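You operate a simulated robot arm through the tools that you are given. There is no shell and no other tool. Be economical: measure what you need, move in short steps, check, and stop when the job is done.

You run a simulated robot arm. Do the job below in one go: nothing can be reset, and whatever is moved stays where it is left.

TASK
We are back on a SUN in SEP: mark the calendar, boiler dial OFF, black stop tap shut.
Fine: shut the boiler flap.
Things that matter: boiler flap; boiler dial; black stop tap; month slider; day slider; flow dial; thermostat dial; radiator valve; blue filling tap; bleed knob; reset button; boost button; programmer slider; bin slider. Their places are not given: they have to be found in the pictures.

The check looks at the end state, three seconds after you hand in, the way a careful person would. Anything else that was tipped, shoved, dropped, spilled or broken makes it a failure.

THE ROBOT
A 7-joint arm with a two-finger parallel gripper, fixed in place. Base frame: the origin is at the foot of the arm, x ahead of it, y to its left, z up. Lengths are in m, angles in rad, forces in N, time in s.
With the tool pointing down near the work surface it reaches from about 0.48 to 0.92 m from the base axis. Its first joint turns from -2.007 to 2.007 rad. Payload 3.91 kg.
The tool frame sits at the grasp point between the pads (the TCP): z along the fingers, y along the line on which they close. The tips reach 0.03 m beyond it. Largest opening 0.11 m; finger width 0.02, thickness 0.01; the body of the gripper, 0.048 by 0.112 m, starts 0.055 m behind the TCP.
Orientation is that of the tool frame in the base frame, as [roll, pitch, yaw] about the fixed x, y, z axes, in that order (R = Rz(yaw) Ry(pitch) Rx(roll)). With the fingers straight down and closing along the base's y, the tool's x points along the base's -x, its y along +y and its z along -z.

THE INTERFACE
- The arm moves only by the tool arm_command. Its argument "plan" is a list of rows, each an object of numbers (a shift or turn left out is 0, a gripper value left out holds the last): "tx", "ty", "tz": the shift along the base's x, y, z in units of 30 mm (1.0 is 30 mm); "ax", "ay", "az": the turn, a rotation vector about the base's x, y, z in units of 5 degrees (1.0 is 5 degrees); "hand": the gripper command, from -1 (fully open) to 1 (shut), values between in proportion. In form: [{"tx": .., "ty": .., "tz": .., "ax": .., "ay": .., "az": .., "hand": ..}, ...]. A call has 1 to 8 rows; each row shifts and turns the commanded pose from where the row before left it. A call with a number of a shift or a turn outside -1 to 1 is refused whole. A row lasts 0.2 s, in which the tool goes at most 0.05 m and 0.15 rad; a call with a longer step from one row to the next is refused whole, and so is a gripper value outside its range. Where a pose cannot be reached the arm comes as near as it can. A force on the tool above 90 N (or 10 N above the force at the start of the call, whichever is more), or a blocked arm, ends the call early, and 0.2 s more pass. The fingers move at their own pace (about 0.153 m/s each) and stop on an object; they squeeze with about 28 N. The grip force told is the motor's: it shows also when the fingers shut on nothing. Time passes only in rows, and 0.2 s behind the last, so rows that do not move let the fingers close. The reply holds the time, the measured pose of the TCP, the force on the tool along the base axes, the opening and the grip force, in the units named above and with some noise, and new pictures: "views" is both (left out), scene, wrist or none.
- Cameras (640 x 400 px; columns grow to the right, rows downward): "scene" is fixed at [0.0524, -0.5018, 1.7457]; the picture's right is [0.49, -0.87, 0.00], its down [-0.35, -0.20, -0.92] and it looks along [0.80, 0.45, -0.40] (base axes); focal length 338 px, centre (320, 200). "wrist" rides on the gripper at [-0.036, 0, -0.057] in the tool frame; the picture's right is [0.00, -1.00, 0.00], its down [0.97, 0.00, -0.24] and it looks along [0.24, 0.00, 0.97] (tool axes); focal length 218 px, centre (320, 200).
- lift_body(by): slides the trunk up (or, below 0, down) by that many m; the arm rides with it, the base frame stays. It gives what a move gives, with no picture.
- probe_pixels(camera, pixels): for up to 12 pixels [column, row] of the newest picture of that camera ("zoom" is the newest enlarged one), the place [x, y, z] in the base frame of the surface seen there, good to about 0.002 m, but the place of the scene camera against the robot may be out by one fixed shift of up to 0.018 m in any direction. No time passes.
- enlarge(camera, box): a new picture of the part [left, top, right, bottom] of that camera's present view, enlarged. No time passes.
- close_job(): hands the job in; it is judged then, once.

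Go step by step. Measure first, check grasps and placings, and put right what went wrong. The budget is 80 turns and 120 pictures, counting those below and the enlarged ones. Unless the task says otherwise, let go and move clear before handing in, and close with one line.

The tools are called after "Call:" as name(argument=value, ...) on one line, values as JSON. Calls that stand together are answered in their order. arm_command: Moves the arm, as the interface text tells. Its arguments: {"type":"object","properties":{"plan":{"type":"array"},"views":{"type":"string","enum":["both","scene","wrist","none"]}},"required":["plan"]} The other tools are called the same way: lift_body (by) slides the trunk up or down; probe_pixels (camera, pixels) gives the place of the surface under pixels of a picture; enlarge (camera, box) takes an enlarged picture of a part of a camera's view; close_job () hands the job in.

At the start:

```text
t: 0.0
tcp_pos: [0.5196, -0.1963, 1.6054]
tool_rot: [3.141, 0.0, -3.139]
force: [-0.2, -0.4, -0.7]
grip_width: 0.1101
grasp_force: 0.1
trunk travel left (down, up): [-0.85, 0.14]
```

scene: 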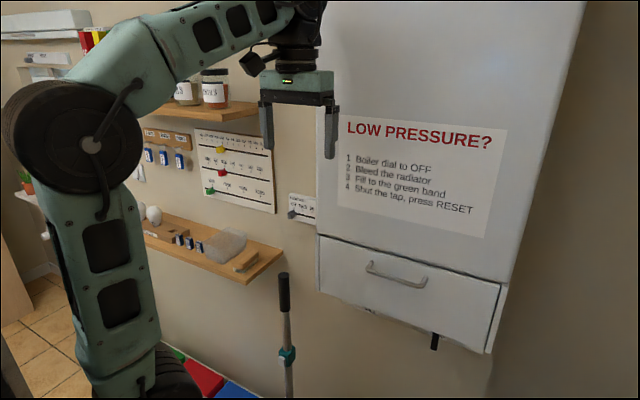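
wrist: 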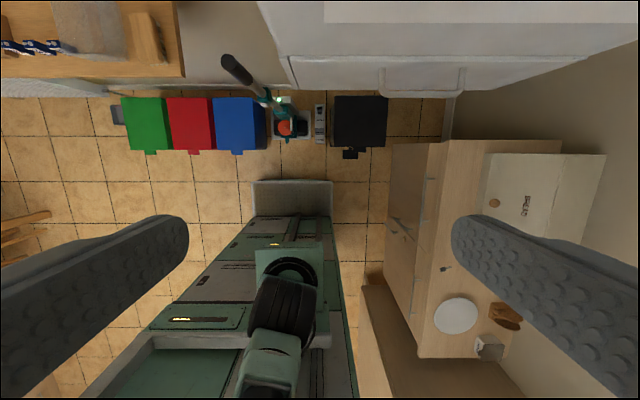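

The scene shows a wall calendar near (235,170) and a boiler with a flap near (410,290). I'll enlarge these two areas.

Call:
enlarge(camera="scene", box=[130, 110, 330, 235])

Call:
enlarge(camera="scene", box=[260, 200, 540, 375])

Call:
probe_pixels(camera="scene", pixels=[[220, 149], [222, 172], [209, 190], [292, 215], [370, 268], [425, 285], [435, 340], [320, 240], [500, 286], [487, 350], [319, 288], [410, 290]])

```text
3.20 times, centred on (230, 172) of scene
```

zoom: 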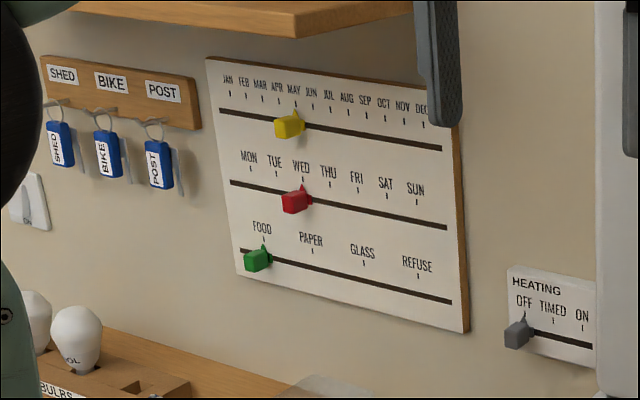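

```text
2.29 times, centred on (400, 288) of scene
```

zoom: 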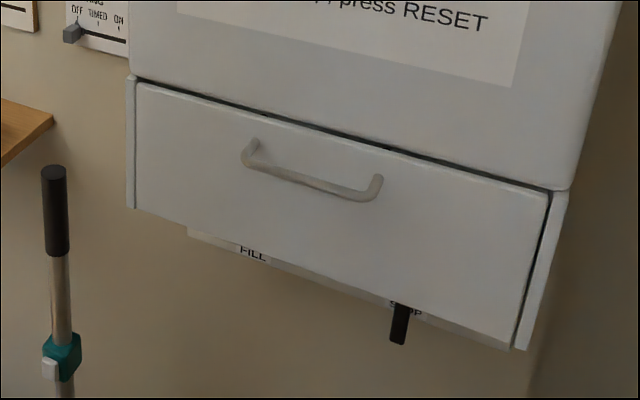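

```text
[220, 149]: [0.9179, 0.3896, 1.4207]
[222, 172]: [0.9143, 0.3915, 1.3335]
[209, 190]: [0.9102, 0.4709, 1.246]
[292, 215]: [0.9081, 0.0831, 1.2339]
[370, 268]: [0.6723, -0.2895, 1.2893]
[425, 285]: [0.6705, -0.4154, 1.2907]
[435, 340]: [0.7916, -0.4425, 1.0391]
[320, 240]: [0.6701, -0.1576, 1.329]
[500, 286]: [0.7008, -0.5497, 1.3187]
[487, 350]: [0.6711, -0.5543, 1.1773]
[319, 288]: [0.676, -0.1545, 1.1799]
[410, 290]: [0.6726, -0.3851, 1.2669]
```

Month is at MAY, day at WED, bin at FOOD; the boiler flap looks shut, and a black lever hangs at (435,340). I'll turn the tool to face the wall and go toward the calendar for wrist pictures.

Call:
arm_command(plan=[{"ay": -1, "tx": -0.3, "ty": 0.8}, {"ay": -1, "tx": -0.3, "ty": 0.8}, {"ay": -1, "tx": -0.3, "ty": 0.8}, {"ay": -1, "tx": -0.3, "ty": 0.8}, {"ay": -1, "ty": 0.8}, {"ay": -1, "ty": 0.8}, {"ay": -1, "ty": 0.8}, {"ay": -1, "ty": 0.8}], views="none")

Call:
arm_command(plan=[{"ay": -1, "tz": -0.8, "ty": 0.8}, {"ay": -1, "tz": -0.8, "ty": 0.8}, {"ay": -1, "tz": -0.8, "ty": 0.8}, {"ay": -1, "tz": -0.8, "ty": 0.8}, {"ay": -1, "tz": -0.8, "ty": 0.8}, {"ay": -1, "tz": -0.8, "ty": 0.8}, {"ay": -1, "tz": -0.8, "ty": 0.8}, {"ay": -1, "tz": -0.8, "ty": 0.8}], views="none")

Call:
arm_command(plan=[{"ay": -1, "ty": 0.8}, {"ay": -1, "ty": 0.8}])

```text
t: 1.8
tcp_pos: [0.5683, 0.0194, 1.544]
tool_rot: [-3.139, 0.701, -3.141]
force: [-0.6, 0.3, 1.0]
grip_width: 0.1102
grasp_force: 0.0
out of reach, approached as far as the arm can: row 3, 4, 5, 6, 7, 8
trunk travel left (down, up): [-0.85, 0.14]
```

```text
t: 3.6
tcp_pos: [0.5682, 0.2125, 1.35]
tool_rot: [3.136, 1.399, 3.138]
force: [-0.4, -1.0, -0.1]
grip_width: 0.1101
grasp_force: 0.0
trunk travel left (down, up): [-0.85, 0.14]
```

```text
t: 4.2
tcp_pos: [0.5715, 0.2599, 1.3535]
tool_rot: [0.172, 1.568, 0.172]
force: [-0.7, -0.2, -0.4]
grip_width: 0.1101
grasp_force: 0.0
trunk travel left (down, up): [-0.85, 0.14]
```

scene: 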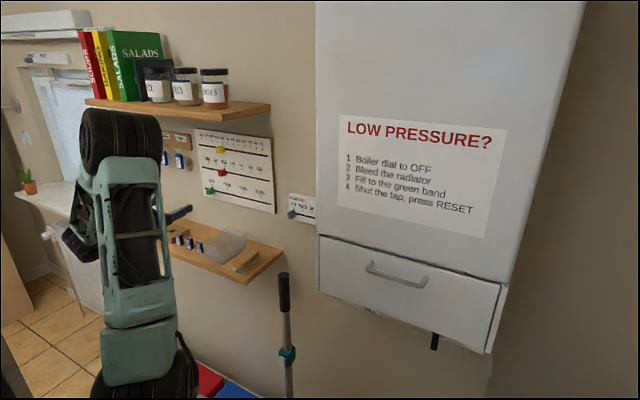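
wrist: 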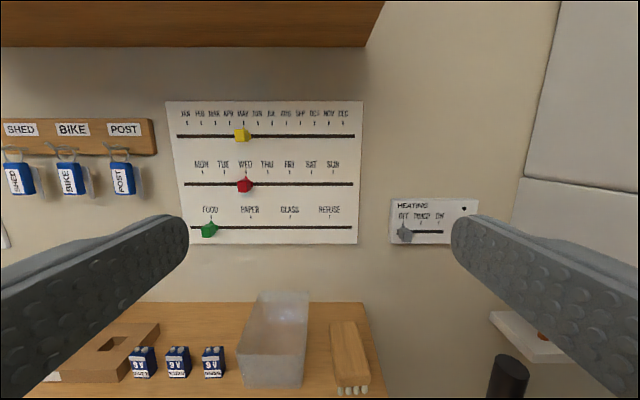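

The wrist camera sees the calendar clearly: the yellow knob at (242,136) on MAY, the red at (245,186) on WED. I'll enlarge and probe the knobs, ticks and shelves.

Call:
enlarge(camera="wrist", box=[160, 95, 368, 225])

Call:
probe_pixels(camera="wrist", pixels=[[242, 136], [245, 186], [209, 230], [301, 122], [333, 174], [243, 122], [246, 174], [200, 45], [365, 45], [340, 136], [340, 184], [300, 150]])

```text
3.08 times, centred on (264, 160) of wrist
```

zoom: 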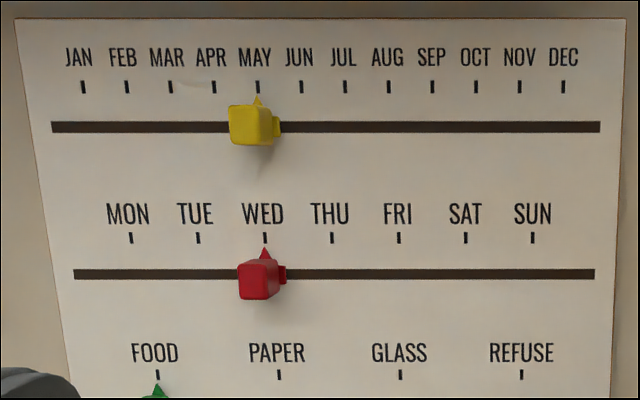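

```text
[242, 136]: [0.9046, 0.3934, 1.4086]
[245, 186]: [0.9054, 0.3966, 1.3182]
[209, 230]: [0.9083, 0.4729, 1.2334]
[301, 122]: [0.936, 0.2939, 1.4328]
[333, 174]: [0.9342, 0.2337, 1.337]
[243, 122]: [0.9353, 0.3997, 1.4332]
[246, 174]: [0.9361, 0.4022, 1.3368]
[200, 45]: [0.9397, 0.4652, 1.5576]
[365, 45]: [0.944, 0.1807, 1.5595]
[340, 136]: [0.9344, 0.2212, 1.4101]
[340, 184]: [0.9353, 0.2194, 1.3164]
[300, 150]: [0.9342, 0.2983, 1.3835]
```

I'll probe the exact tick and knob edges in the enlarged picture.

Call:
probe_pixels(camera="zoom", pixels=[[257, 87], [432, 87], [264, 238], [532, 238], [232, 127], [268, 124], [240, 281], [273, 279], [250, 108], [250, 143], [258, 263], [258, 297]])

Call:
arm_command(plan=[{"tx": 1, "ty": 0.9, "tz": 0.4, "hand": -0.3}, {"tx": 1, "ty": 0.9, "tz": 0.4}, {"tx": 1, "ty": 0.9, "tz": 0.4}, {"tx": 1, "ty": 0.9, "tz": 0.4}, {"tx": 1, "ty": 0.9, "tz": 0.4}, {"tx": 1}, {"tx": 1}, {}])

```text
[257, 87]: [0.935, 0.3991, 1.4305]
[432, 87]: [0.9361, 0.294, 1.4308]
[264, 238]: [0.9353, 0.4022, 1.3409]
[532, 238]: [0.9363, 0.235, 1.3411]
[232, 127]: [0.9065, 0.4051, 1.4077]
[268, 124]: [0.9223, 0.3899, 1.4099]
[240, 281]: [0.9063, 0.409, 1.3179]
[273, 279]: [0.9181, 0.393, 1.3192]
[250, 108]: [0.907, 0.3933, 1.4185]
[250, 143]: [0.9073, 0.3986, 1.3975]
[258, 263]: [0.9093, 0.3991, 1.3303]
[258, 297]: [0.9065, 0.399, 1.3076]
```

```text
t: 6.0
tcp_pos: [0.7802, 0.395, 1.4117]
tool_rot: [-1.841, 1.569, -1.838]
force: [-0.4, -0.1, -0.6]
grip_width: 0.0714
grasp_force: 0.1
trunk travel left (down, up): [-0.85, 0.14]
```

scene: 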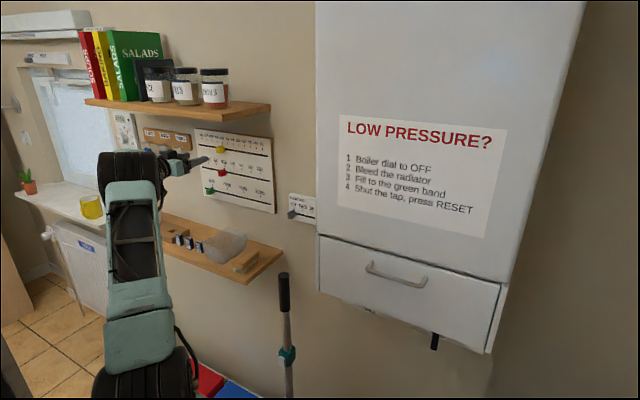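
wrist: 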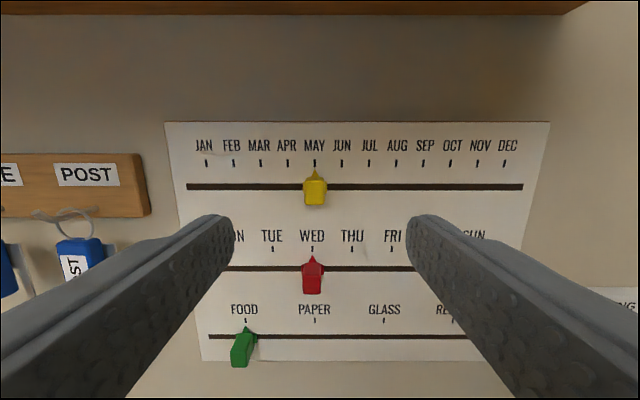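

The month knob centre is (0.906–0.935, 0.399, 1.408), and I'm lined up with it. I'll advance 0.115 m, stopping short of the board, and close.

Call:
arm_command(plan=[{"tx": 0.96, "ty": 0.13, "tz": -0.1, "hand": -0.3}, {"tx": 0.96}, {"tx": 0.96}, {"tx": 0.96}, {}, {"hand": 1}, {"hand": 1}, {"hand": 1}])

```text
t: 7.8
tcp_pos: [0.8952, 0.3987, 1.4064]
tool_rot: [-1.404, 1.57, -1.403]
force: [1.0, -0.1, 0.6]
grip_width: 0.0174
grasp_force: 44.5
trunk travel left (down, up): [-0.85, 0.14]
```

scene: 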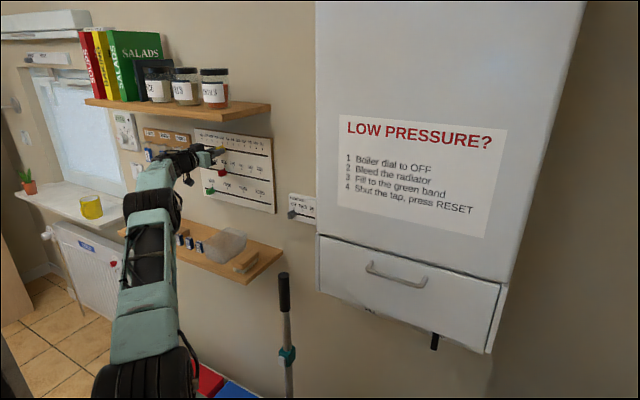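
wrist: 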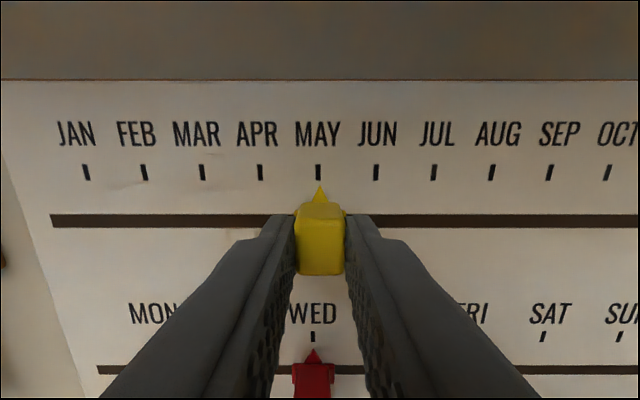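

The yellow knob is gripped (17 mm). I'll slide it 0.105 m to SEP.

Call:
arm_command(plan=[{"ty": -0.5, "hand": 1}, {"ty": -0.5}, {"ty": -0.5}, {"ty": -0.5}, {"ty": -0.5}, {"ty": -0.5}, {"ty": -0.5}, {}], views="wrist")

```text
t: 9.6
tcp_pos: [0.8938, 0.2934, 1.4065]
tool_rot: [-2.802, 1.569, -2.801]
force: [-8.4, 0.0, -11.8]
grip_width: 0.0174
grasp_force: 44.6
trunk travel left (down, up): [-0.85, 0.14]
```

wrist: 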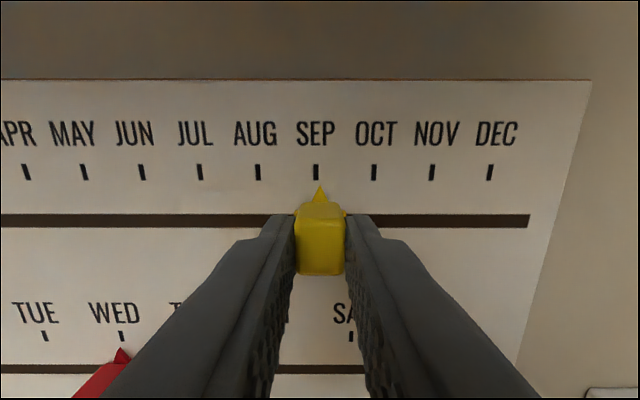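

The pointer (320) sits within about 2 mm of the SEP tick (316). I'll nudge 1.5 mm left, release and back off.

Call:
arm_command(plan=[{"ty": 0.05, "hand": 1}, {}, {"hand": -0.3}, {"hand": -0.3}, {"tx": -1}, {"tx": -1}, {"ty": 0.5, "tz": -1}, {"ty": 0.5, "tz": -1}], views="none")

Call:
arm_command(plan=[{"ty": 1, "tz": -0.95}, {"ty": 0.9}, {"ty": 0.65}, {}], views="wrist")

```text
t: 11.4
tcp_pos: [0.8348, 0.324, 1.3481]
tool_rot: [-2.214, 1.571, -2.212]
force: [-0.3, -0.5, 0.4]
grip_width: 0.0714
grasp_force: 0.0
trunk travel left (down, up): [-0.85, 0.14]
```

```text
t: 12.4
tcp_pos: [0.8335, 0.404, 1.3206]
tool_rot: [-1.993, 1.57, -1.994]
force: [0.2, -0.3, -0.6]
grip_width: 0.0715
grasp_force: 0.0
trunk travel left (down, up): [-0.85, 0.14]
```

wrist: 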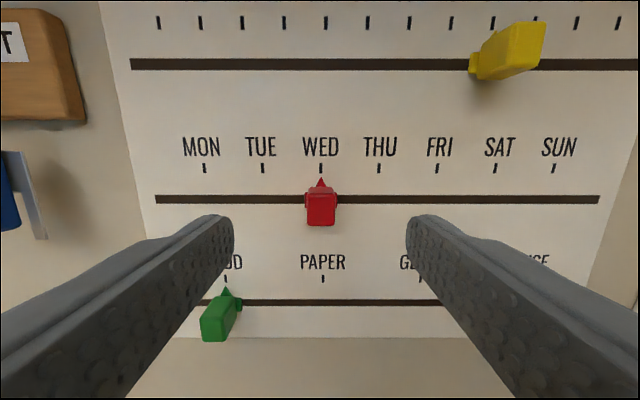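

Aligned with the red knob. Advance 0.06 m, close, and slide 0.168 m to SUN.

Call:
arm_command(plan=[{"tx": 1, "tz": -0.08, "ty": -0.05, "hand": -0.3}, {"tx": 1.0}, {}, {"hand": 1}, {"hand": 1}, {"hand": 1}], views="wrist")

```text
t: 13.8
tcp_pos: [0.8958, 0.3994, 1.3188]
tool_rot: [0.914, 1.57, 0.914]
force: [2.7, -0.2, 0.1]
grip_width: 0.0175
grasp_force: 45.1
trunk travel left (down, up): [-0.85, 0.14]
```

wrist: 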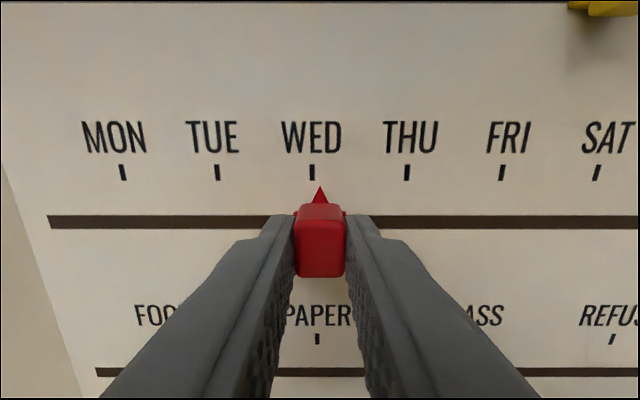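

Red knob gripped, TCP y 0.3994; SUN tick is at y 0.235. Sliding -0.164 m.

Call:
arm_command(plan=[{"ty": -0.78, "hand": 1}, {"ty": -0.78}, {"ty": -0.78}, {"ty": -0.78}, {"ty": -0.78}, {"ty": -0.78}, {"ty": -0.78}, {}], views="wrist")

```text
t: 15.6
tcp_pos: [0.8966, 0.235, 1.3158]
tool_rot: [-2.639, 1.569, -2.64]
force: [25.1, -0.5, -0.6]
grip_width: 0.0175
grasp_force: 44.8
trunk travel left (down, up): [-0.85, 0.14]
```

wrist: 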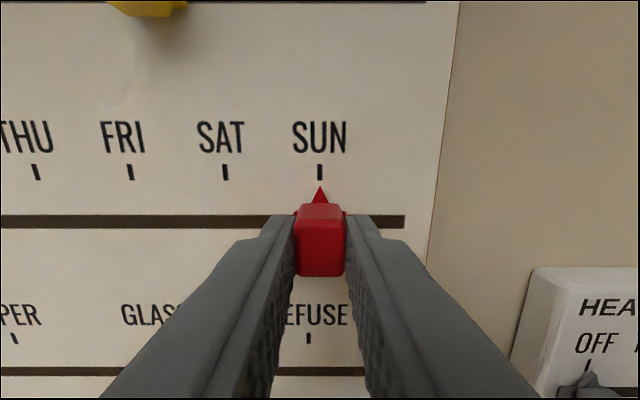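

The red pointer is on SUN. Release and retreat, then check the calendar.

Call:
arm_command(plan=[{"hand": -0.3}, {"hand": -0.3}, {"tx": -1}, {"tx": -1}, {"tx": -1}, {"tx": -1}, {"tx": -1}, {"tx": -1}], views="none")

Call:
arm_command(plan=[{"tx": -1, "ty": 0.5}, {"tx": -1, "ty": 0.5}, {"tx": -1}, {"tx": -0.5}, {}], views="wrist")

Call:
enlarge(camera="wrist", box=[200, 60, 440, 210])

```text
t: 17.4
tcp_pos: [0.7145, 0.2364, 1.3179]
tool_rot: [-1.266, 1.568, -1.266]
force: [-0.9, 0.4, -0.7]
grip_width: 0.0715
grasp_force: 0.1
trunk travel left (down, up): [-0.85, 0.14]
```

```text
t: 18.6
tcp_pos: [0.6076, 0.2667, 1.3194]
tool_rot: [-1.064, 1.571, -1.063]
force: [0.6, -0.6, -0.2]
grip_width: 0.0716
grasp_force: 0.0
trunk travel left (down, up): [-0.85, 0.14]
```

wrist: 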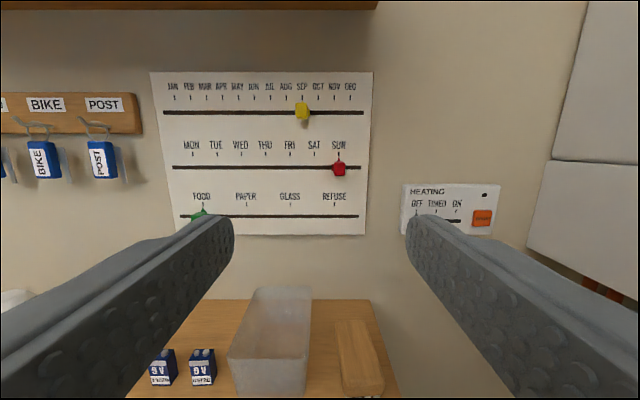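

```text
2.67 times, centred on (320, 135) of wrist
```

zoom: 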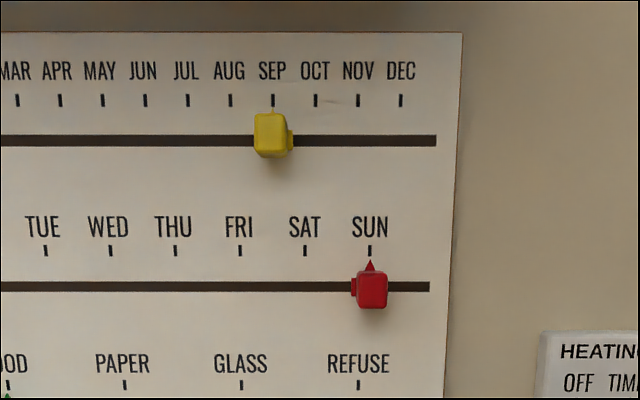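

The calendar is right. Next I'll probe the broom, the handle, the flap face and the lever in the scene before moving there.

Call:
probe_pixels(camera="scene", pixels=[[284, 276], [288, 355], [368, 264], [395, 277], [425, 284], [400, 310], [440, 300], [340, 260], [340, 290], [435, 334], [433, 348], [420, 150]])

Call:
arm_command(plan=[{"ty": -1, "tx": -0.5}, {"ty": -1, "tx": -0.5}, {"ty": -1}, {"ty": -1}, {"ty": -1}, {"ty": -1}, {"ty": -1}, {"ty": -1}], views="none")

```text
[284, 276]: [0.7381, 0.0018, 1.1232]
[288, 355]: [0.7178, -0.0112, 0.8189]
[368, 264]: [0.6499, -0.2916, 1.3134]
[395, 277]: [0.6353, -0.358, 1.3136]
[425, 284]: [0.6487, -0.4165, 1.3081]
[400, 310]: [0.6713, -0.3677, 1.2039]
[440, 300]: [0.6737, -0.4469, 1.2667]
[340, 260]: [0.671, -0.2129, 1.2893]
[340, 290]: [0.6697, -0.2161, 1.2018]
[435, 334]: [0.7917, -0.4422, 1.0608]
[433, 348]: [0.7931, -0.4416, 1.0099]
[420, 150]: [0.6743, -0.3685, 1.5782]
```

```text
t: 20.4
tcp_pos: [0.6202, 0.0756, 1.33]
tool_rot: [1.397, 1.57, 1.399]
force: [-0.4, 0.0, 0.0]
grip_width: 0.0714
grasp_force: 0.1
out of reach, approached as far as the arm can: row 6, 7, 8
trunk travel left (down, up): [-0.85, 0.14]
```

I've reached a fold limit, so I'll tilt the tool to 45° downward (needed for the handle anyway) while moving toward the boiler front.

Call:
arm_command(plan=[{"ay": 1, "tz": 0.5}, {"ay": 1, "tz": 0.5}, {"ay": 1, "tz": 0.5, "tx": -0.5}, {"ay": 1, "tz": 0.5, "tx": -0.5}, {"ay": 1, "tx": -0.5}, {"ay": 1, "tx": -0.5}, {"ay": 1, "tx": -0.5}, {"ay": 1, "tx": -0.5}], views="none")

Call:
arm_command(plan=[{"ty": -1, "ay": 1}, {"ty": -1}, {"ty": -1}, {"ty": -1}, {"ty": -1}, {"ty": -1}, {"ty": -1}, {"ty": -1}], views="both")

```text
t: 22.2
tcp_pos: [0.5318, 0.0769, 1.3915]
tool_rot: [3.14, 0.871, -3.141]
force: [0.4, 0.1, 0.1]
grip_width: 0.0717
grasp_force: 0.2
trunk travel left (down, up): [-0.85, 0.14]
```

```text
t: 24.0
tcp_pos: [0.5837, -0.0995, 1.3408]
tool_rot: [3.141, 0.789, -3.139]
force: [-0.5, 0.6, 1.1]
grip_width: 0.0716
grasp_force: 0.1
out of reach, approached as far as the arm can: row 1, 2, 3, 4, 5, 6, 7, 8
trunk travel left (down, up): [-0.85, 0.14]
```

scene: 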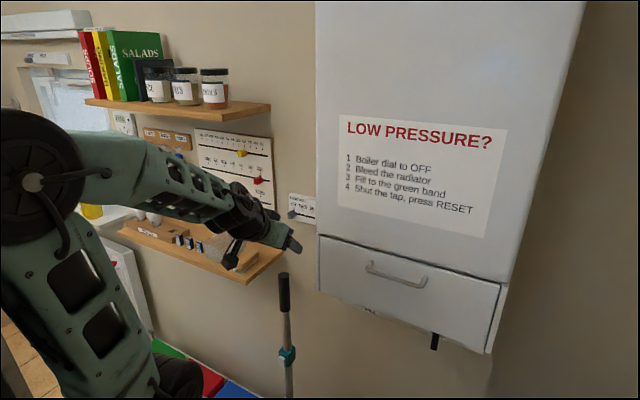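
wrist: 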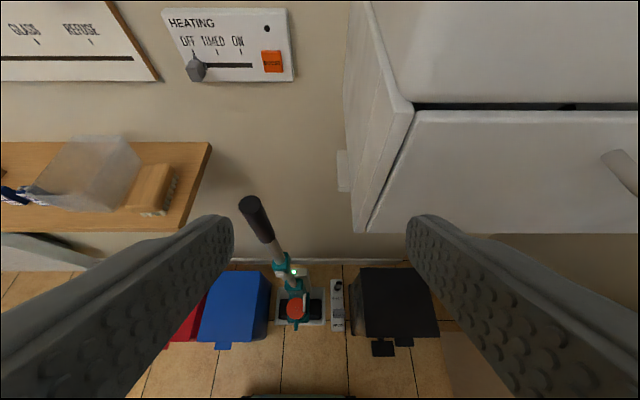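

The arm is too folded here, with the wrist too near the shoulder. I'll lower the trunk so the handle height becomes easier, then move the tool up and across.

Call:
lift_body(by=-0.25)

Call:
arm_command(plan=[{"tz": 1, "tx": -0.5}, {"tz": 1, "tx": -0.5}, {"tz": 1}, {"tz": 1}, {"tz": 1}, {"tz": 1}, {"tz": 1}, {"tz": 1}], views="none")

Call:
arm_command(plan=[{"ty": -1}, {"ty": -1}, {"ty": -1}, {"ty": -1}, {"ty": -1}, {"ty": -1}, {"ty": -1}, {"ty": -1}], views="wrist")

```text
t: 26.6
tcp_pos: [0.5838, -0.1002, 1.0904]
tool_rot: [-3.141, 0.785, -3.14]
force: [0.7, -0.3, 0.5]
grip_width: 0.0717
grasp_force: 0.1
trunk travel left (down, up): [-0.6, 0.39]
```

```text
t: 28.4
tcp_pos: [0.6269, -0.0778, 1.2792]
tool_rot: [3.141, 0.786, 3.141]
force: [0.5, -0.5, -0.4]
grip_width: 0.0714
grasp_force: 0.0
out of reach, approached as far as the arm can: row 1, 2, 3, 4, 5, 6
trunk travel left (down, up): [-0.6, 0.39]
```

```text
t: 30.2
tcp_pos: [0.6264, -0.3198, 1.2789]
tool_rot: [-3.138, 0.786, -3.138]
force: [0.6, -0.2, -0.5]
grip_width: 0.0719
grasp_force: 0.0
trunk travel left (down, up): [-0.6, 0.39]
```

wrist: 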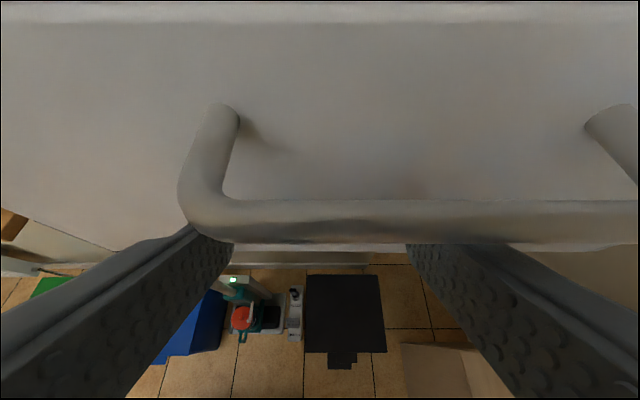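

I'm very close to the handle (bar at rows 200–240). Probing it before any move.

Call:
probe_pixels(camera="wrist", pixels=[[320, 200], [320, 220], [320, 238], [450, 220], [600, 220], [215, 150], [625, 140], [320, 100], [320, 10], [205, 225], [430, 235], [320, 40]])

```text
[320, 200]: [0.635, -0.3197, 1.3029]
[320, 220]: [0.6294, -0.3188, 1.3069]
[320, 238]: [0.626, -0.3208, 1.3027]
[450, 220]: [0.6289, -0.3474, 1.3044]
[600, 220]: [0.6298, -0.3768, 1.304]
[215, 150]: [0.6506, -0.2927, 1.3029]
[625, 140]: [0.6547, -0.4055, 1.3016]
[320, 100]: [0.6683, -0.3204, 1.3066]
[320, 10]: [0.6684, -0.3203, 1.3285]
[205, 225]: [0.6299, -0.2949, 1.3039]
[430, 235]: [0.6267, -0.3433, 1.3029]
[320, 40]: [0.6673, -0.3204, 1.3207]
```

The bar is centred at about (0.633, y, 1.300), with the flap face at x 0.668. I'll back off diagonally, then roll the tool 90° about its axis so the fingers straddle the bar.

Call:
arm_command(plan=[{"tx": -0.6, "tz": 0.5}, {"tx": -0.6, "tz": 0.5}, {"tx": -0.6, "tz": 0.5}, {"tx": -0.6, "tz": 0.5, "ty": -0.4}, {"ty": -0.4}, {"ty": -0.4}], views="none")

Call:
arm_command(plan=[{"ax": 1, "az": -1}, {"ax": 1, "az": -1}, {"ax": 1, "az": -1}, {"ax": 1, "az": -1}, {"ax": 1, "az": -1}, {"ax": 1, "az": -1}, {"ax": 1, "az": -1}], views="both")

```text
t: 31.6
tcp_pos: [0.5542, -0.3553, 1.341]
tool_rot: [3.141, 0.787, 3.142]
force: [-1.5, -0.4, -0.5]
grip_width: 0.0714
grasp_force: 0.1
trunk travel left (down, up): [-0.6, 0.39]
```

```text
t: 33.2
tcp_pos: [0.5544, -0.3549, 1.3395]
tool_rot: [2.491, 0.476, 2.115]
force: [-0.1, 0.2, 0.1]
grip_width: 0.0713
grasp_force: 0.0
trunk travel left (down, up): [-0.6, 0.39]
```

scene: 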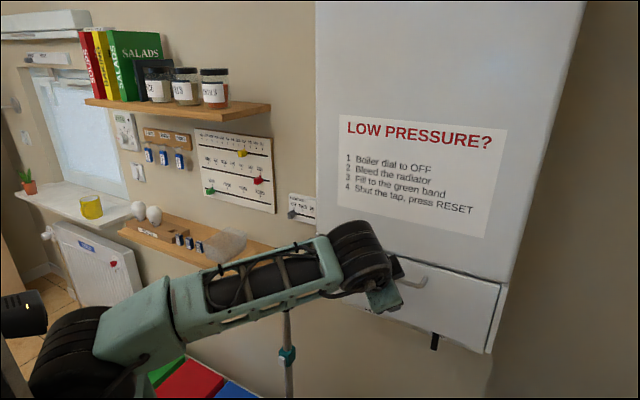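
wrist: 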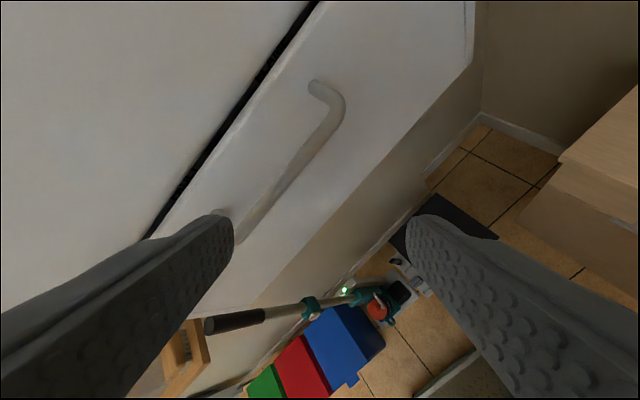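

Completing the roll and narrowing the gripper to about 28 mm.

Call:
arm_command(plan=[{"ax": 1, "az": -1, "hand": 0.49}, {"ax": 1, "az": -1}, {"ax": 1, "az": -1}, {"ax": 1, "az": -1}, {"ax": 1, "az": -1}, {"ax": 0.73, "az": -0.73}, {}], views="wrist")

```text
t: 34.8
tcp_pos: [0.5535, -0.3547, 1.3395]
tool_rot: [2.357, 0.001, 1.572]
force: [-1.1, 0.8, -0.7]
grip_width: 0.028
grasp_force: 0.1
trunk travel left (down, up): [-0.6, 0.39]
```

wrist: 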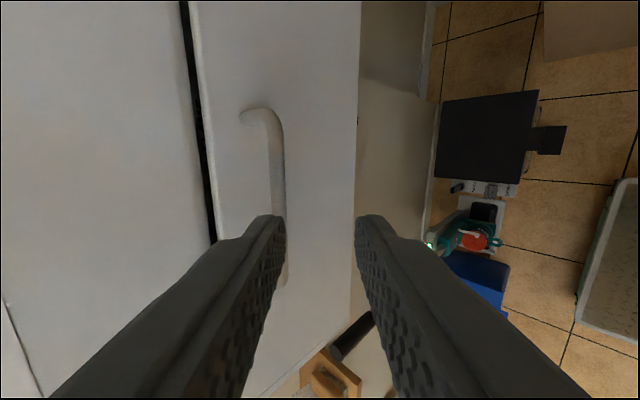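

Staging on the tool axis 60 mm back of the grasp point, then a picture before moving in.

Call:
arm_command(plan=[{"tx": 0.88, "tz": 0.45}, {"tx": 0.35, "tz": -0.35}, {"tx": 0.35, "tz": -0.35}, {}], views="wrist")

Call:
probe_pixels(camera="wrist", pixels=[[300, 130], [310, 130], [320, 130], [325, 130], [330, 130], [315, 160], [325, 160], [305, 160]])

```text
t: 35.8
tcp_pos: [0.6033, -0.3547, 1.333]
tool_rot: [2.356, 0.001, 1.572]
force: [0.0, 0.1, 0.3]
grip_width: 0.0283
grasp_force: 0.1
trunk travel left (down, up): [-0.6, 0.39]
```

wrist: 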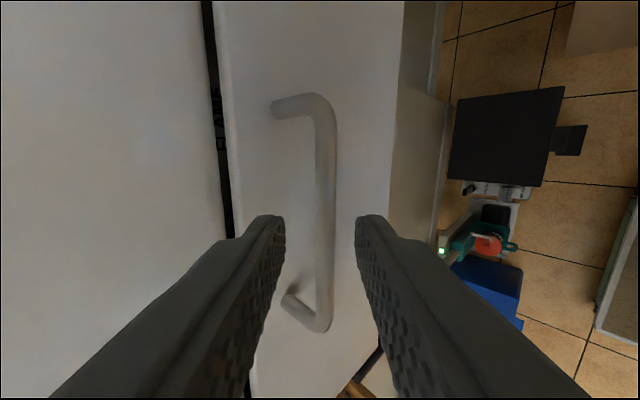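

```text
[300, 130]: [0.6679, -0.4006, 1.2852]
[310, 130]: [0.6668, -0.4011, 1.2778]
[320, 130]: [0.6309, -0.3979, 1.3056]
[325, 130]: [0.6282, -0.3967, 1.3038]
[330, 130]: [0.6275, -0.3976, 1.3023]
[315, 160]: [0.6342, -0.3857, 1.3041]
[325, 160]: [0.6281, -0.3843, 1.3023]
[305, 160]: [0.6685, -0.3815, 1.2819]
```

The bar is centred between the fingers (col about 323). Moving in 26 mm along the axis and closing.

Call:
arm_command(plan=[{"tx": 0.31, "tz": -0.31, "hand": 0.49}, {"tx": 0.31, "tz": -0.31}, {}, {"hand": 1}, {"hand": 1}, {"hand": 1}], views="wrist")

```text
t: 37.2
tcp_pos: [0.6195, -0.3541, 1.314]
tool_rot: [2.358, -0.001, 1.571]
force: [-6.5, 1.6, -8.2]
grip_width: 0.0097
grasp_force: 45.1
trunk travel left (down, up): [-0.6, 0.39]
```

wrist: 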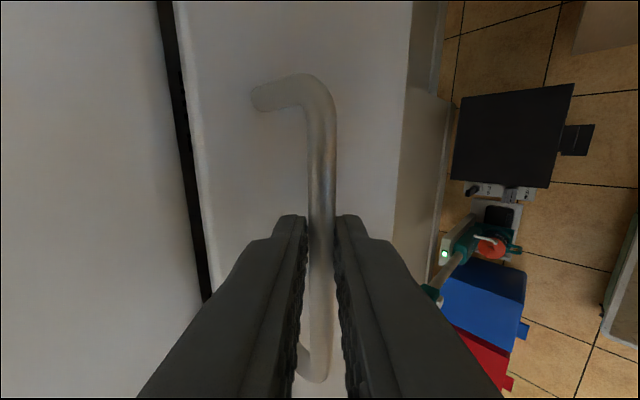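

The bar is gripped. A small test pull along -x will show how the flap moves.

Call:
arm_command(plan=[{"tx": -0.3, "tz": -0.1, "hand": 1}, {"tx": -0.3, "tz": -0.1}, {"tx": -0.3, "tz": -0.15}, {}], views="both")

```text
t: 38.2
tcp_pos: [0.5929, -0.3555, 1.3021]
tool_rot: [2.358, 0.0, 1.572]
force: [1.0, 4.7, -1.8]
grip_width: 0.0098
grasp_force: 45.3
trunk travel left (down, up): [-0.6, 0.39]
```

scene: 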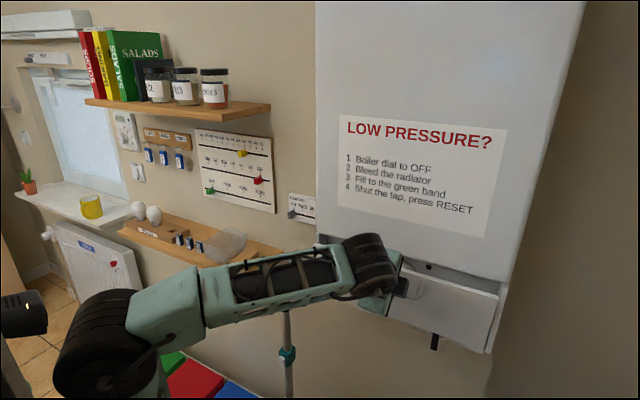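
wrist: 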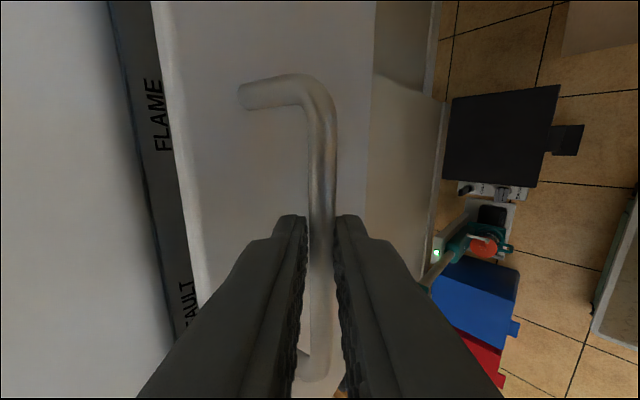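

The flap opens on a bottom hinge at about (0.675, 1.185). I'll follow the arc to about 40° open, tilting the tool up as it goes.

Call:
arm_command(plan=[{"tx": -0.33, "tz": -0.29, "ay": -0.5, "hand": 1}, {"tx": -0.32, "tz": -0.31, "ay": -0.5}, {"tx": -0.3, "tz": -0.37, "ay": -1}, {"tx": -0.3, "tz": -0.38, "ay": -1}, {"tx": -0.21, "tz": -0.36, "ay": -1}, {}], views="both")

```text
t: 39.6
tcp_pos: [0.5557, -0.3577, 1.2454]
tool_rot: [2.018, -0.005, 1.57]
force: [10.7, -9.6, -10.3]
grip_width: 0.0094
grasp_force: 44.8
trunk travel left (down, up): [-0.6, 0.39]
```

scene: 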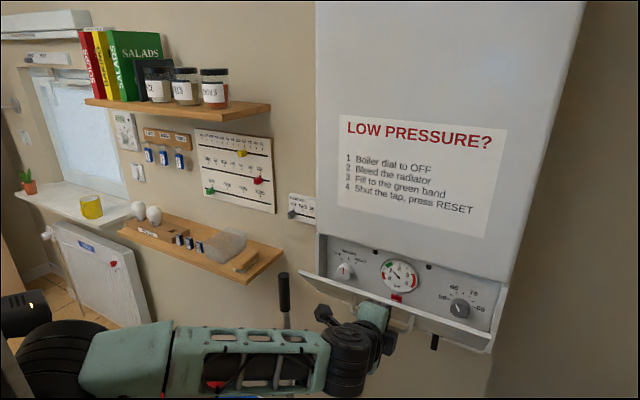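
wrist: 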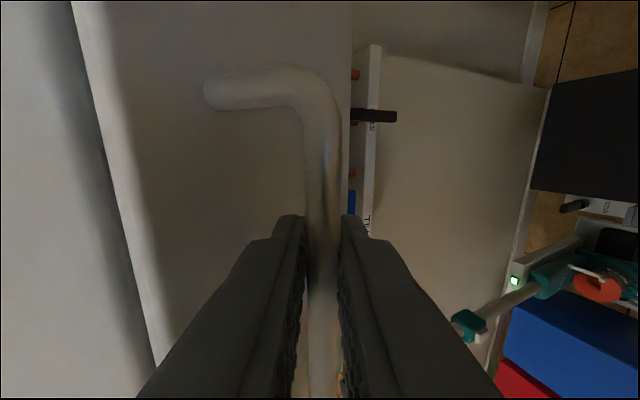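

The panel shows two dials at (345,270) and (460,307), a gauge and a red button. I'll enlarge, then release the bar by opening slightly and backing off.

Call:
enlarge(camera="scene", box=[310, 225, 520, 356])

Call:
arm_command(plan=[{"hand": 0.6}, {"hand": 0.6}, {}], views="scene")

```text
3.05 times, centred on (415, 290) of scene
```

zoom: 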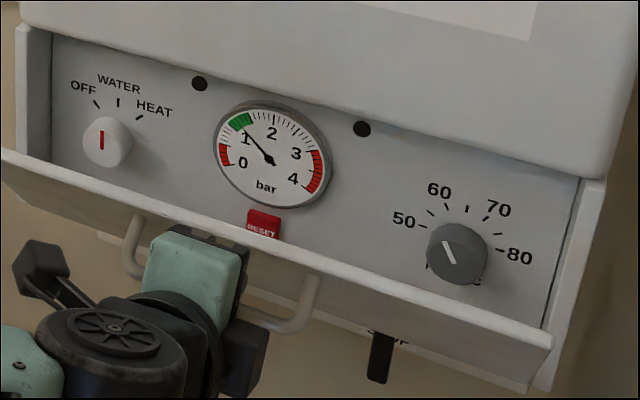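

```text
t: 40.4
tcp_pos: [0.5539, -0.3579, 1.2475]
tool_rot: [2.016, -0.004, 1.571]
force: [-0.6, 1.8, -2.0]
grip_width: 0.0209
grasp_force: 0.0
trunk travel left (down, up): [-0.6, 0.39]
```

scene: 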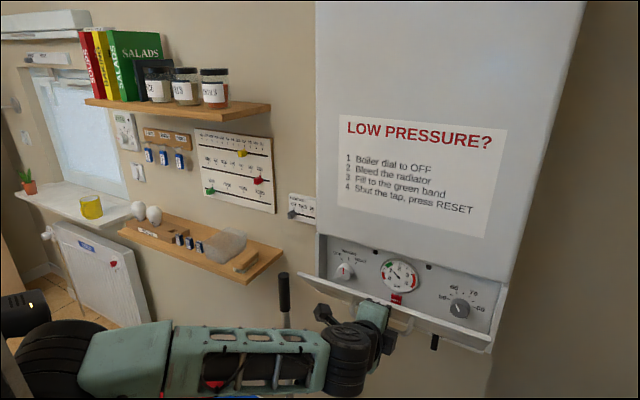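

The flap stays where it is. The boiler dial (white, red mark) is on WATER and OFF lies to its left. I'll back off along the tool axis.

Call:
arm_command(plan=[{"tx": -0.45, "tz": 0.21}, {"tx": -0.45, "tz": 0.21}, {"tx": -0.45, "tz": 0.21}, {"tx": -0.45, "tz": 0.21}, {"tz": 0.8}, {"tz": 0.8}, {"tz": 0.8}, {"tz": 0.8}], views="both")

```text
t: 42.2
tcp_pos: [0.4963, -0.3617, 1.3689]
tool_rot: [2.007, 0.0, 1.573]
force: [-0.7, -0.5, -0.7]
grip_width: 0.0219
grasp_force: 0.0
out of reach, approached as far as the arm can: row 4
trunk travel left (down, up): [-0.6, 0.39]
```

scene: 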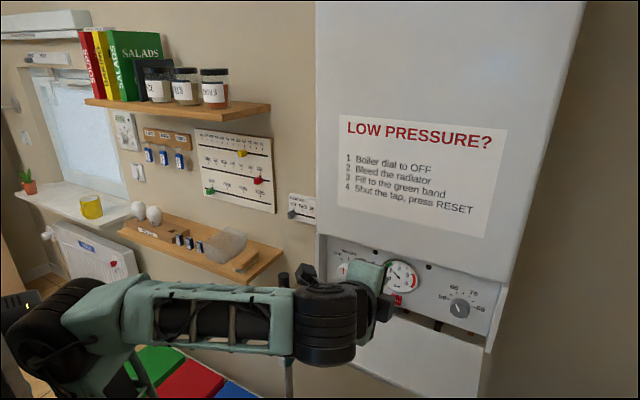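
wrist: 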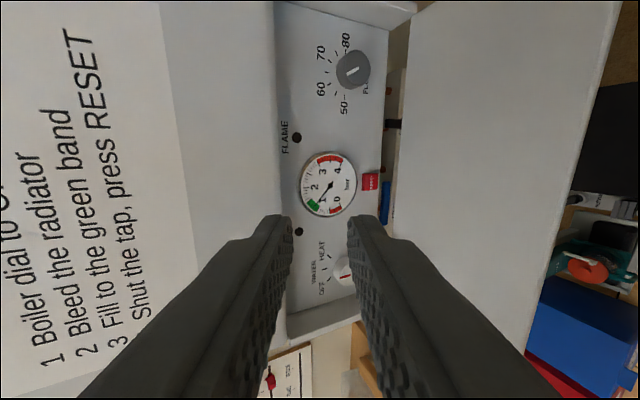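

The flap has dropped fully open (seen at 400–600 in the wrist picture). I'll look closely at the dial and probe it.

Call:
enlarge(camera="wrist", box=[280, 40, 420, 310])

Call:
probe_pixels(camera="wrist", pixels=[[343, 272], [343, 262], [352, 70], [370, 182], [330, 260], [330, 300], [386, 200], [392, 125], [390, 60], [285, 200], [450, 150], [560, 150]])

Call:
probe_pixels(camera="scene", pixels=[[344, 270], [462, 308], [398, 300], [390, 340], [440, 345], [420, 390], [480, 355], [435, 325]])

```text
1.48 times, centred on (350, 175) of wrist
```

zoom: 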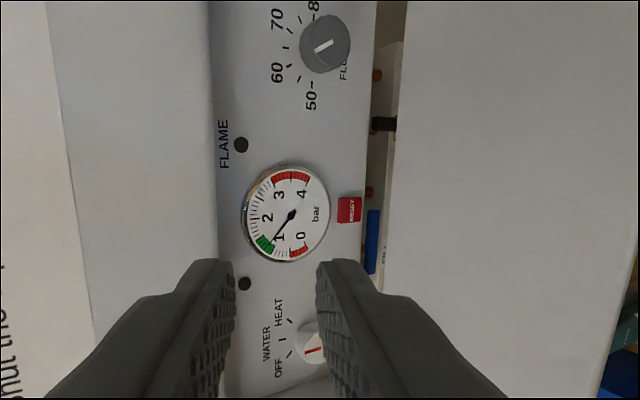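

```text
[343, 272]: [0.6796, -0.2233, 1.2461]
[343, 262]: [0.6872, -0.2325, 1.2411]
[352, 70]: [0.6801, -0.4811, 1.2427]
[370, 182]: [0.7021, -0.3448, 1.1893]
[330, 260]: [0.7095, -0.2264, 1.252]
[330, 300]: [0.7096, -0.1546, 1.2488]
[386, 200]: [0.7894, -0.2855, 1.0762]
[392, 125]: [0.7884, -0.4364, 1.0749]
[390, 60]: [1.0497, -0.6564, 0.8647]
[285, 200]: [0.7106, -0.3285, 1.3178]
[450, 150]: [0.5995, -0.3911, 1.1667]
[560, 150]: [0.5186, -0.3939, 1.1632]
```

```text
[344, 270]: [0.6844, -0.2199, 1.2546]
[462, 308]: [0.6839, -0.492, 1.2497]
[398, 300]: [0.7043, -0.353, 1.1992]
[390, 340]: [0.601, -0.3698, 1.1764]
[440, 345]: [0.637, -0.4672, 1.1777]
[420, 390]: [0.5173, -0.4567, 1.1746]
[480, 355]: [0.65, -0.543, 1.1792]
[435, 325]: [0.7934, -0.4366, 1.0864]
```

The dial knob is at about (0.68–0.71, -0.222, 1.246) with the panel at x 0.7095; the flap lies flat at z 1.165. I'll stage in front of the dial with less tilt to see its ticks.

Call:
arm_command(plan=[{"ty": 0.9, "tx": 0.1, "ay": -1, "hand": -0.1}, {"ty": 0.9, "tx": 0.2, "ay": -1}, {"ty": 0.9, "tx": 0.4, "tz": -0.5}, {"ty": 0.9, "tx": 0.5, "tz": -0.8}, {"ty": 0.9, "tx": 0.6, "tz": -0.8}, {"ty": 0.16, "tx": 0.7, "tz": -0.8}, {}], views="both")

Call:
enlarge(camera="wrist", box=[230, 100, 420, 220])

```text
t: 43.8
tcp_pos: [0.5591, -0.3413, 1.2696]
tool_rot: [1.891, 0.0, 1.572]
force: [-0.4, -0.1, 0.7]
grip_width: 0.0605
grasp_force: 0.1
out of reach, approached as far as the arm can: row 1, 2, 3, 4, 5
trunk travel left (down, up): [-0.6, 0.39]
```

scene: 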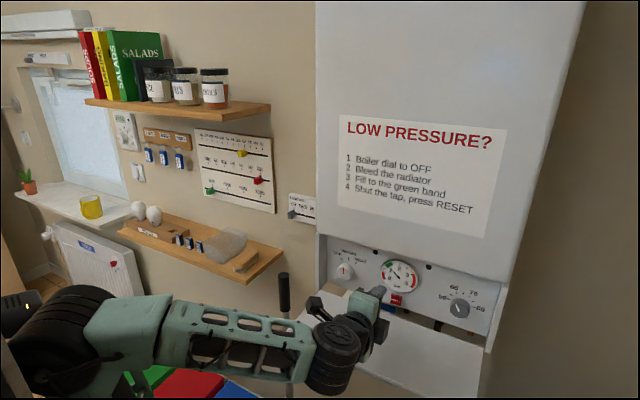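
wrist: 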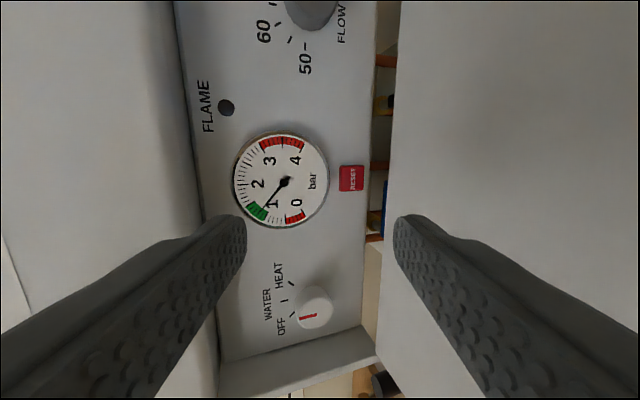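

```text
3.33 times, centred on (325, 160) of wrist
```

zoom: 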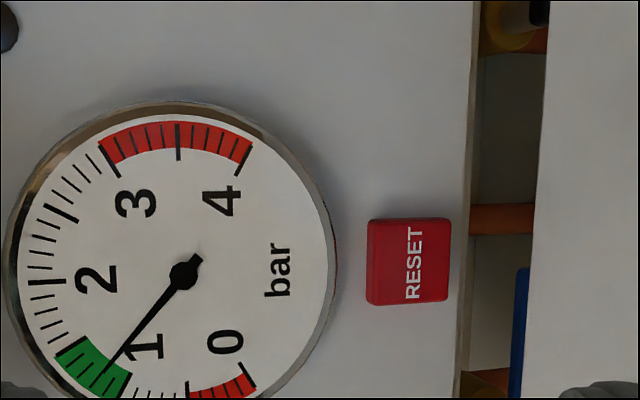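

I can now see the ticks. Zooming on the boiler dial and probing.

Call:
enlarge(camera="wrist", box=[248, 255, 360, 335])

Call:
probe_pixels(camera="wrist", pixels=[[283, 299], [293, 317], [293, 284], [316, 307], [304, 318], [312, 318], [299, 305], [333, 307], [316, 328]])

```text
5.00 times, centred on (304, 295) of wrist
```

zoom: 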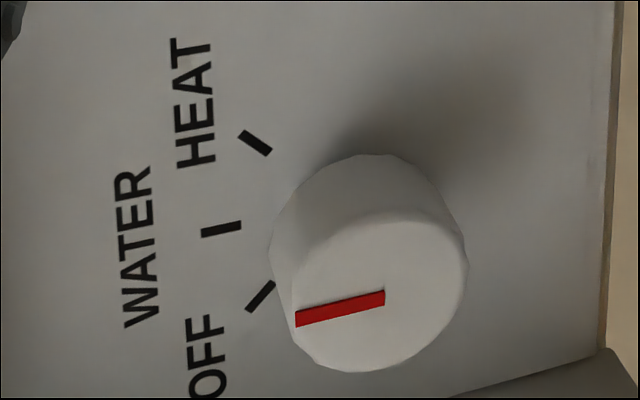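

```text
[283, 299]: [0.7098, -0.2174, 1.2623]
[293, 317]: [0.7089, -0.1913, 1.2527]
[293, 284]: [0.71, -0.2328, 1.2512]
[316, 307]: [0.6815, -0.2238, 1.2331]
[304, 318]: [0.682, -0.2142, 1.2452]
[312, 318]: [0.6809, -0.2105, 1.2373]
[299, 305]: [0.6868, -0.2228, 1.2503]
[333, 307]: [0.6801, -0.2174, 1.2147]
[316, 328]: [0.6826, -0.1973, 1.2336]
```

Call:
probe_pixels(camera="zoom", pixels=[[260, 296], [221, 229], [255, 143], [384, 298], [299, 319], [292, 300], [465, 270], [385, 225], [365, 368], [310, 200], [340, 165]])

```text
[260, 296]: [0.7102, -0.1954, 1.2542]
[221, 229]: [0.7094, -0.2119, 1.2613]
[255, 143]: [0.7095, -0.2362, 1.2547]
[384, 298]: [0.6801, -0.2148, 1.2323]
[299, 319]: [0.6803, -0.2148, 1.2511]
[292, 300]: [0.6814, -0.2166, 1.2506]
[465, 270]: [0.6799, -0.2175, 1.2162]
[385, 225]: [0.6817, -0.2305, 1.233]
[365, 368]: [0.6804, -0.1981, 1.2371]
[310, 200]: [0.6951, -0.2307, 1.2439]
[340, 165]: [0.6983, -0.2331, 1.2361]
```

The dial axis is at (y -0.215, z 1.233), face x 0.680, radius about 18 mm, and OFF is about 45° anticlockwise. I'll roll the tool back 45° and stage in front, so the turn ends with the tool upright.

Call:
arm_command(plan=[{"tx": 0.4, "tz": 0.1, "ax": -0.95, "az": 0.31, "hand": -0.1}, {"tx": 0.4, "tz": 0.1, "ty": 0.4, "ax": -0.95, "az": 0.31}, {"tx": 0.3, "ty": 0.6, "ax": -0.95, "az": 0.31}, {"tx": 0.3, "ty": 0.6, "ax": -0.95, "az": 0.31}, {"tx": 0.3, "ty": 0.6, "ax": -0.95, "az": 0.31}, {"tx": 0.17, "ty": 0.6, "ax": -0.95, "az": 0.31}, {"ty": 0.7, "ax": -0.95, "az": 0.31, "tz": -0.2}, {"ty": 0.7, "tz": -0.4, "ax": -0.95, "az": 0.31}], views="both")

```text
t: 45.6
tcp_pos: [0.6362, -0.2258, 1.236]
tool_rot: [1.981, 0.658, 1.828]
force: [-0.1, -0.3, -0.1]
grip_width: 0.0603
grasp_force: 0.1
out of reach, approached as far as the arm can: row 5, 6, 7, 8
trunk travel left (down, up): [-0.6, 0.39]
```

scene: 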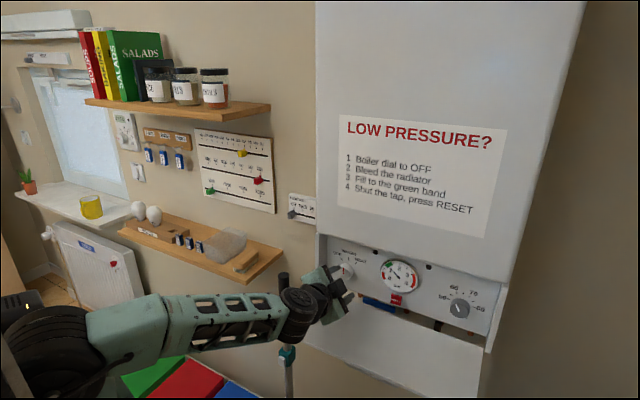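
wrist: 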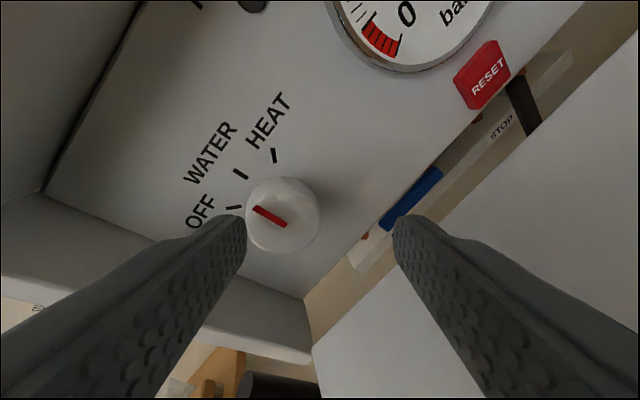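

I'm close in front but about 15 mm off the knob axis. Shifting up and left before moving forward.

Call:
arm_command(plan=[{"tz": 0.25, "ty": 0.2}, {"tz": 0.22, "ty": 0.17}, {}], views="wrist")

```text
t: 46.4
tcp_pos: [0.6374, -0.2233, 1.2372]
tool_rot: [1.979, 0.657, 1.825]
force: [-0.2, 0.5, 0.5]
grip_width: 0.0603
grasp_force: 0.0
out of reach, approached as far as the arm can: row 1, 2
trunk travel left (down, up): [-0.6, 0.39]
```

wrist: 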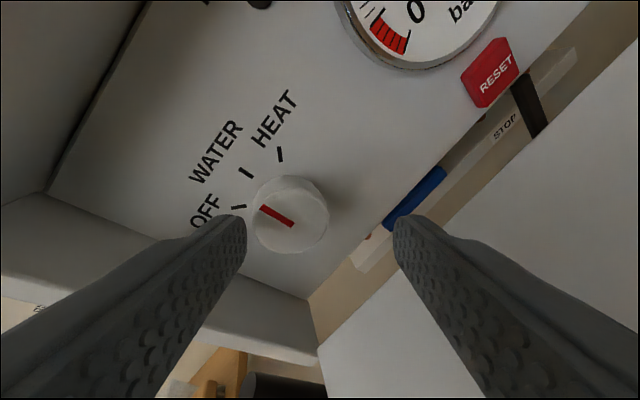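

Upward is blocked by arm folding, so raising the trunk should help. I'll do it in small steps, bringing the tool back down between.

Call:
lift_body(by=0.05)

Call:
arm_command(plan=[{"tz": -0.5, "tx": -0.3}, {"tz": -0.5, "tx": -0.3}, {"ty": 0.15}, {"ty": 0.15}], views="wrist")

```text
t: 47.3
tcp_pos: [0.6374, -0.2243, 1.2885]
tool_rot: [1.978, 0.656, 1.826]
force: [0.7, 0.3, -0.5]
grip_width: 0.0605
grasp_force: 0.0
trunk travel left (down, up): [-0.65, 0.34]
```

```text
t: 48.3
tcp_pos: [0.6273, -0.2222, 1.2597]
tool_rot: [1.979, 0.657, 1.824]
force: [0.3, 0.6, -0.4]
grip_width: 0.0604
grasp_force: 0.1
out of reach, approached as far as the arm can: row 1, 3, 4
trunk travel left (down, up): [-0.65, 0.34]
```

wrist: 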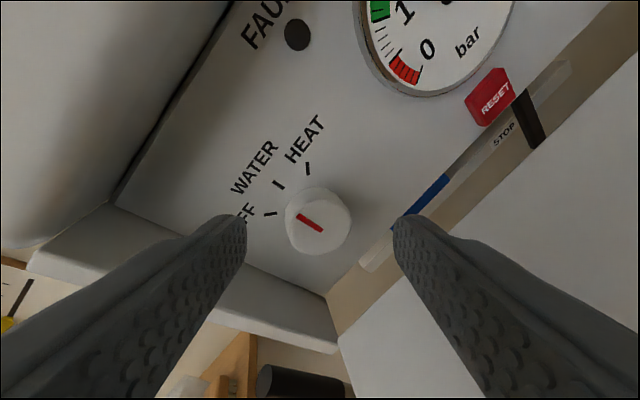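

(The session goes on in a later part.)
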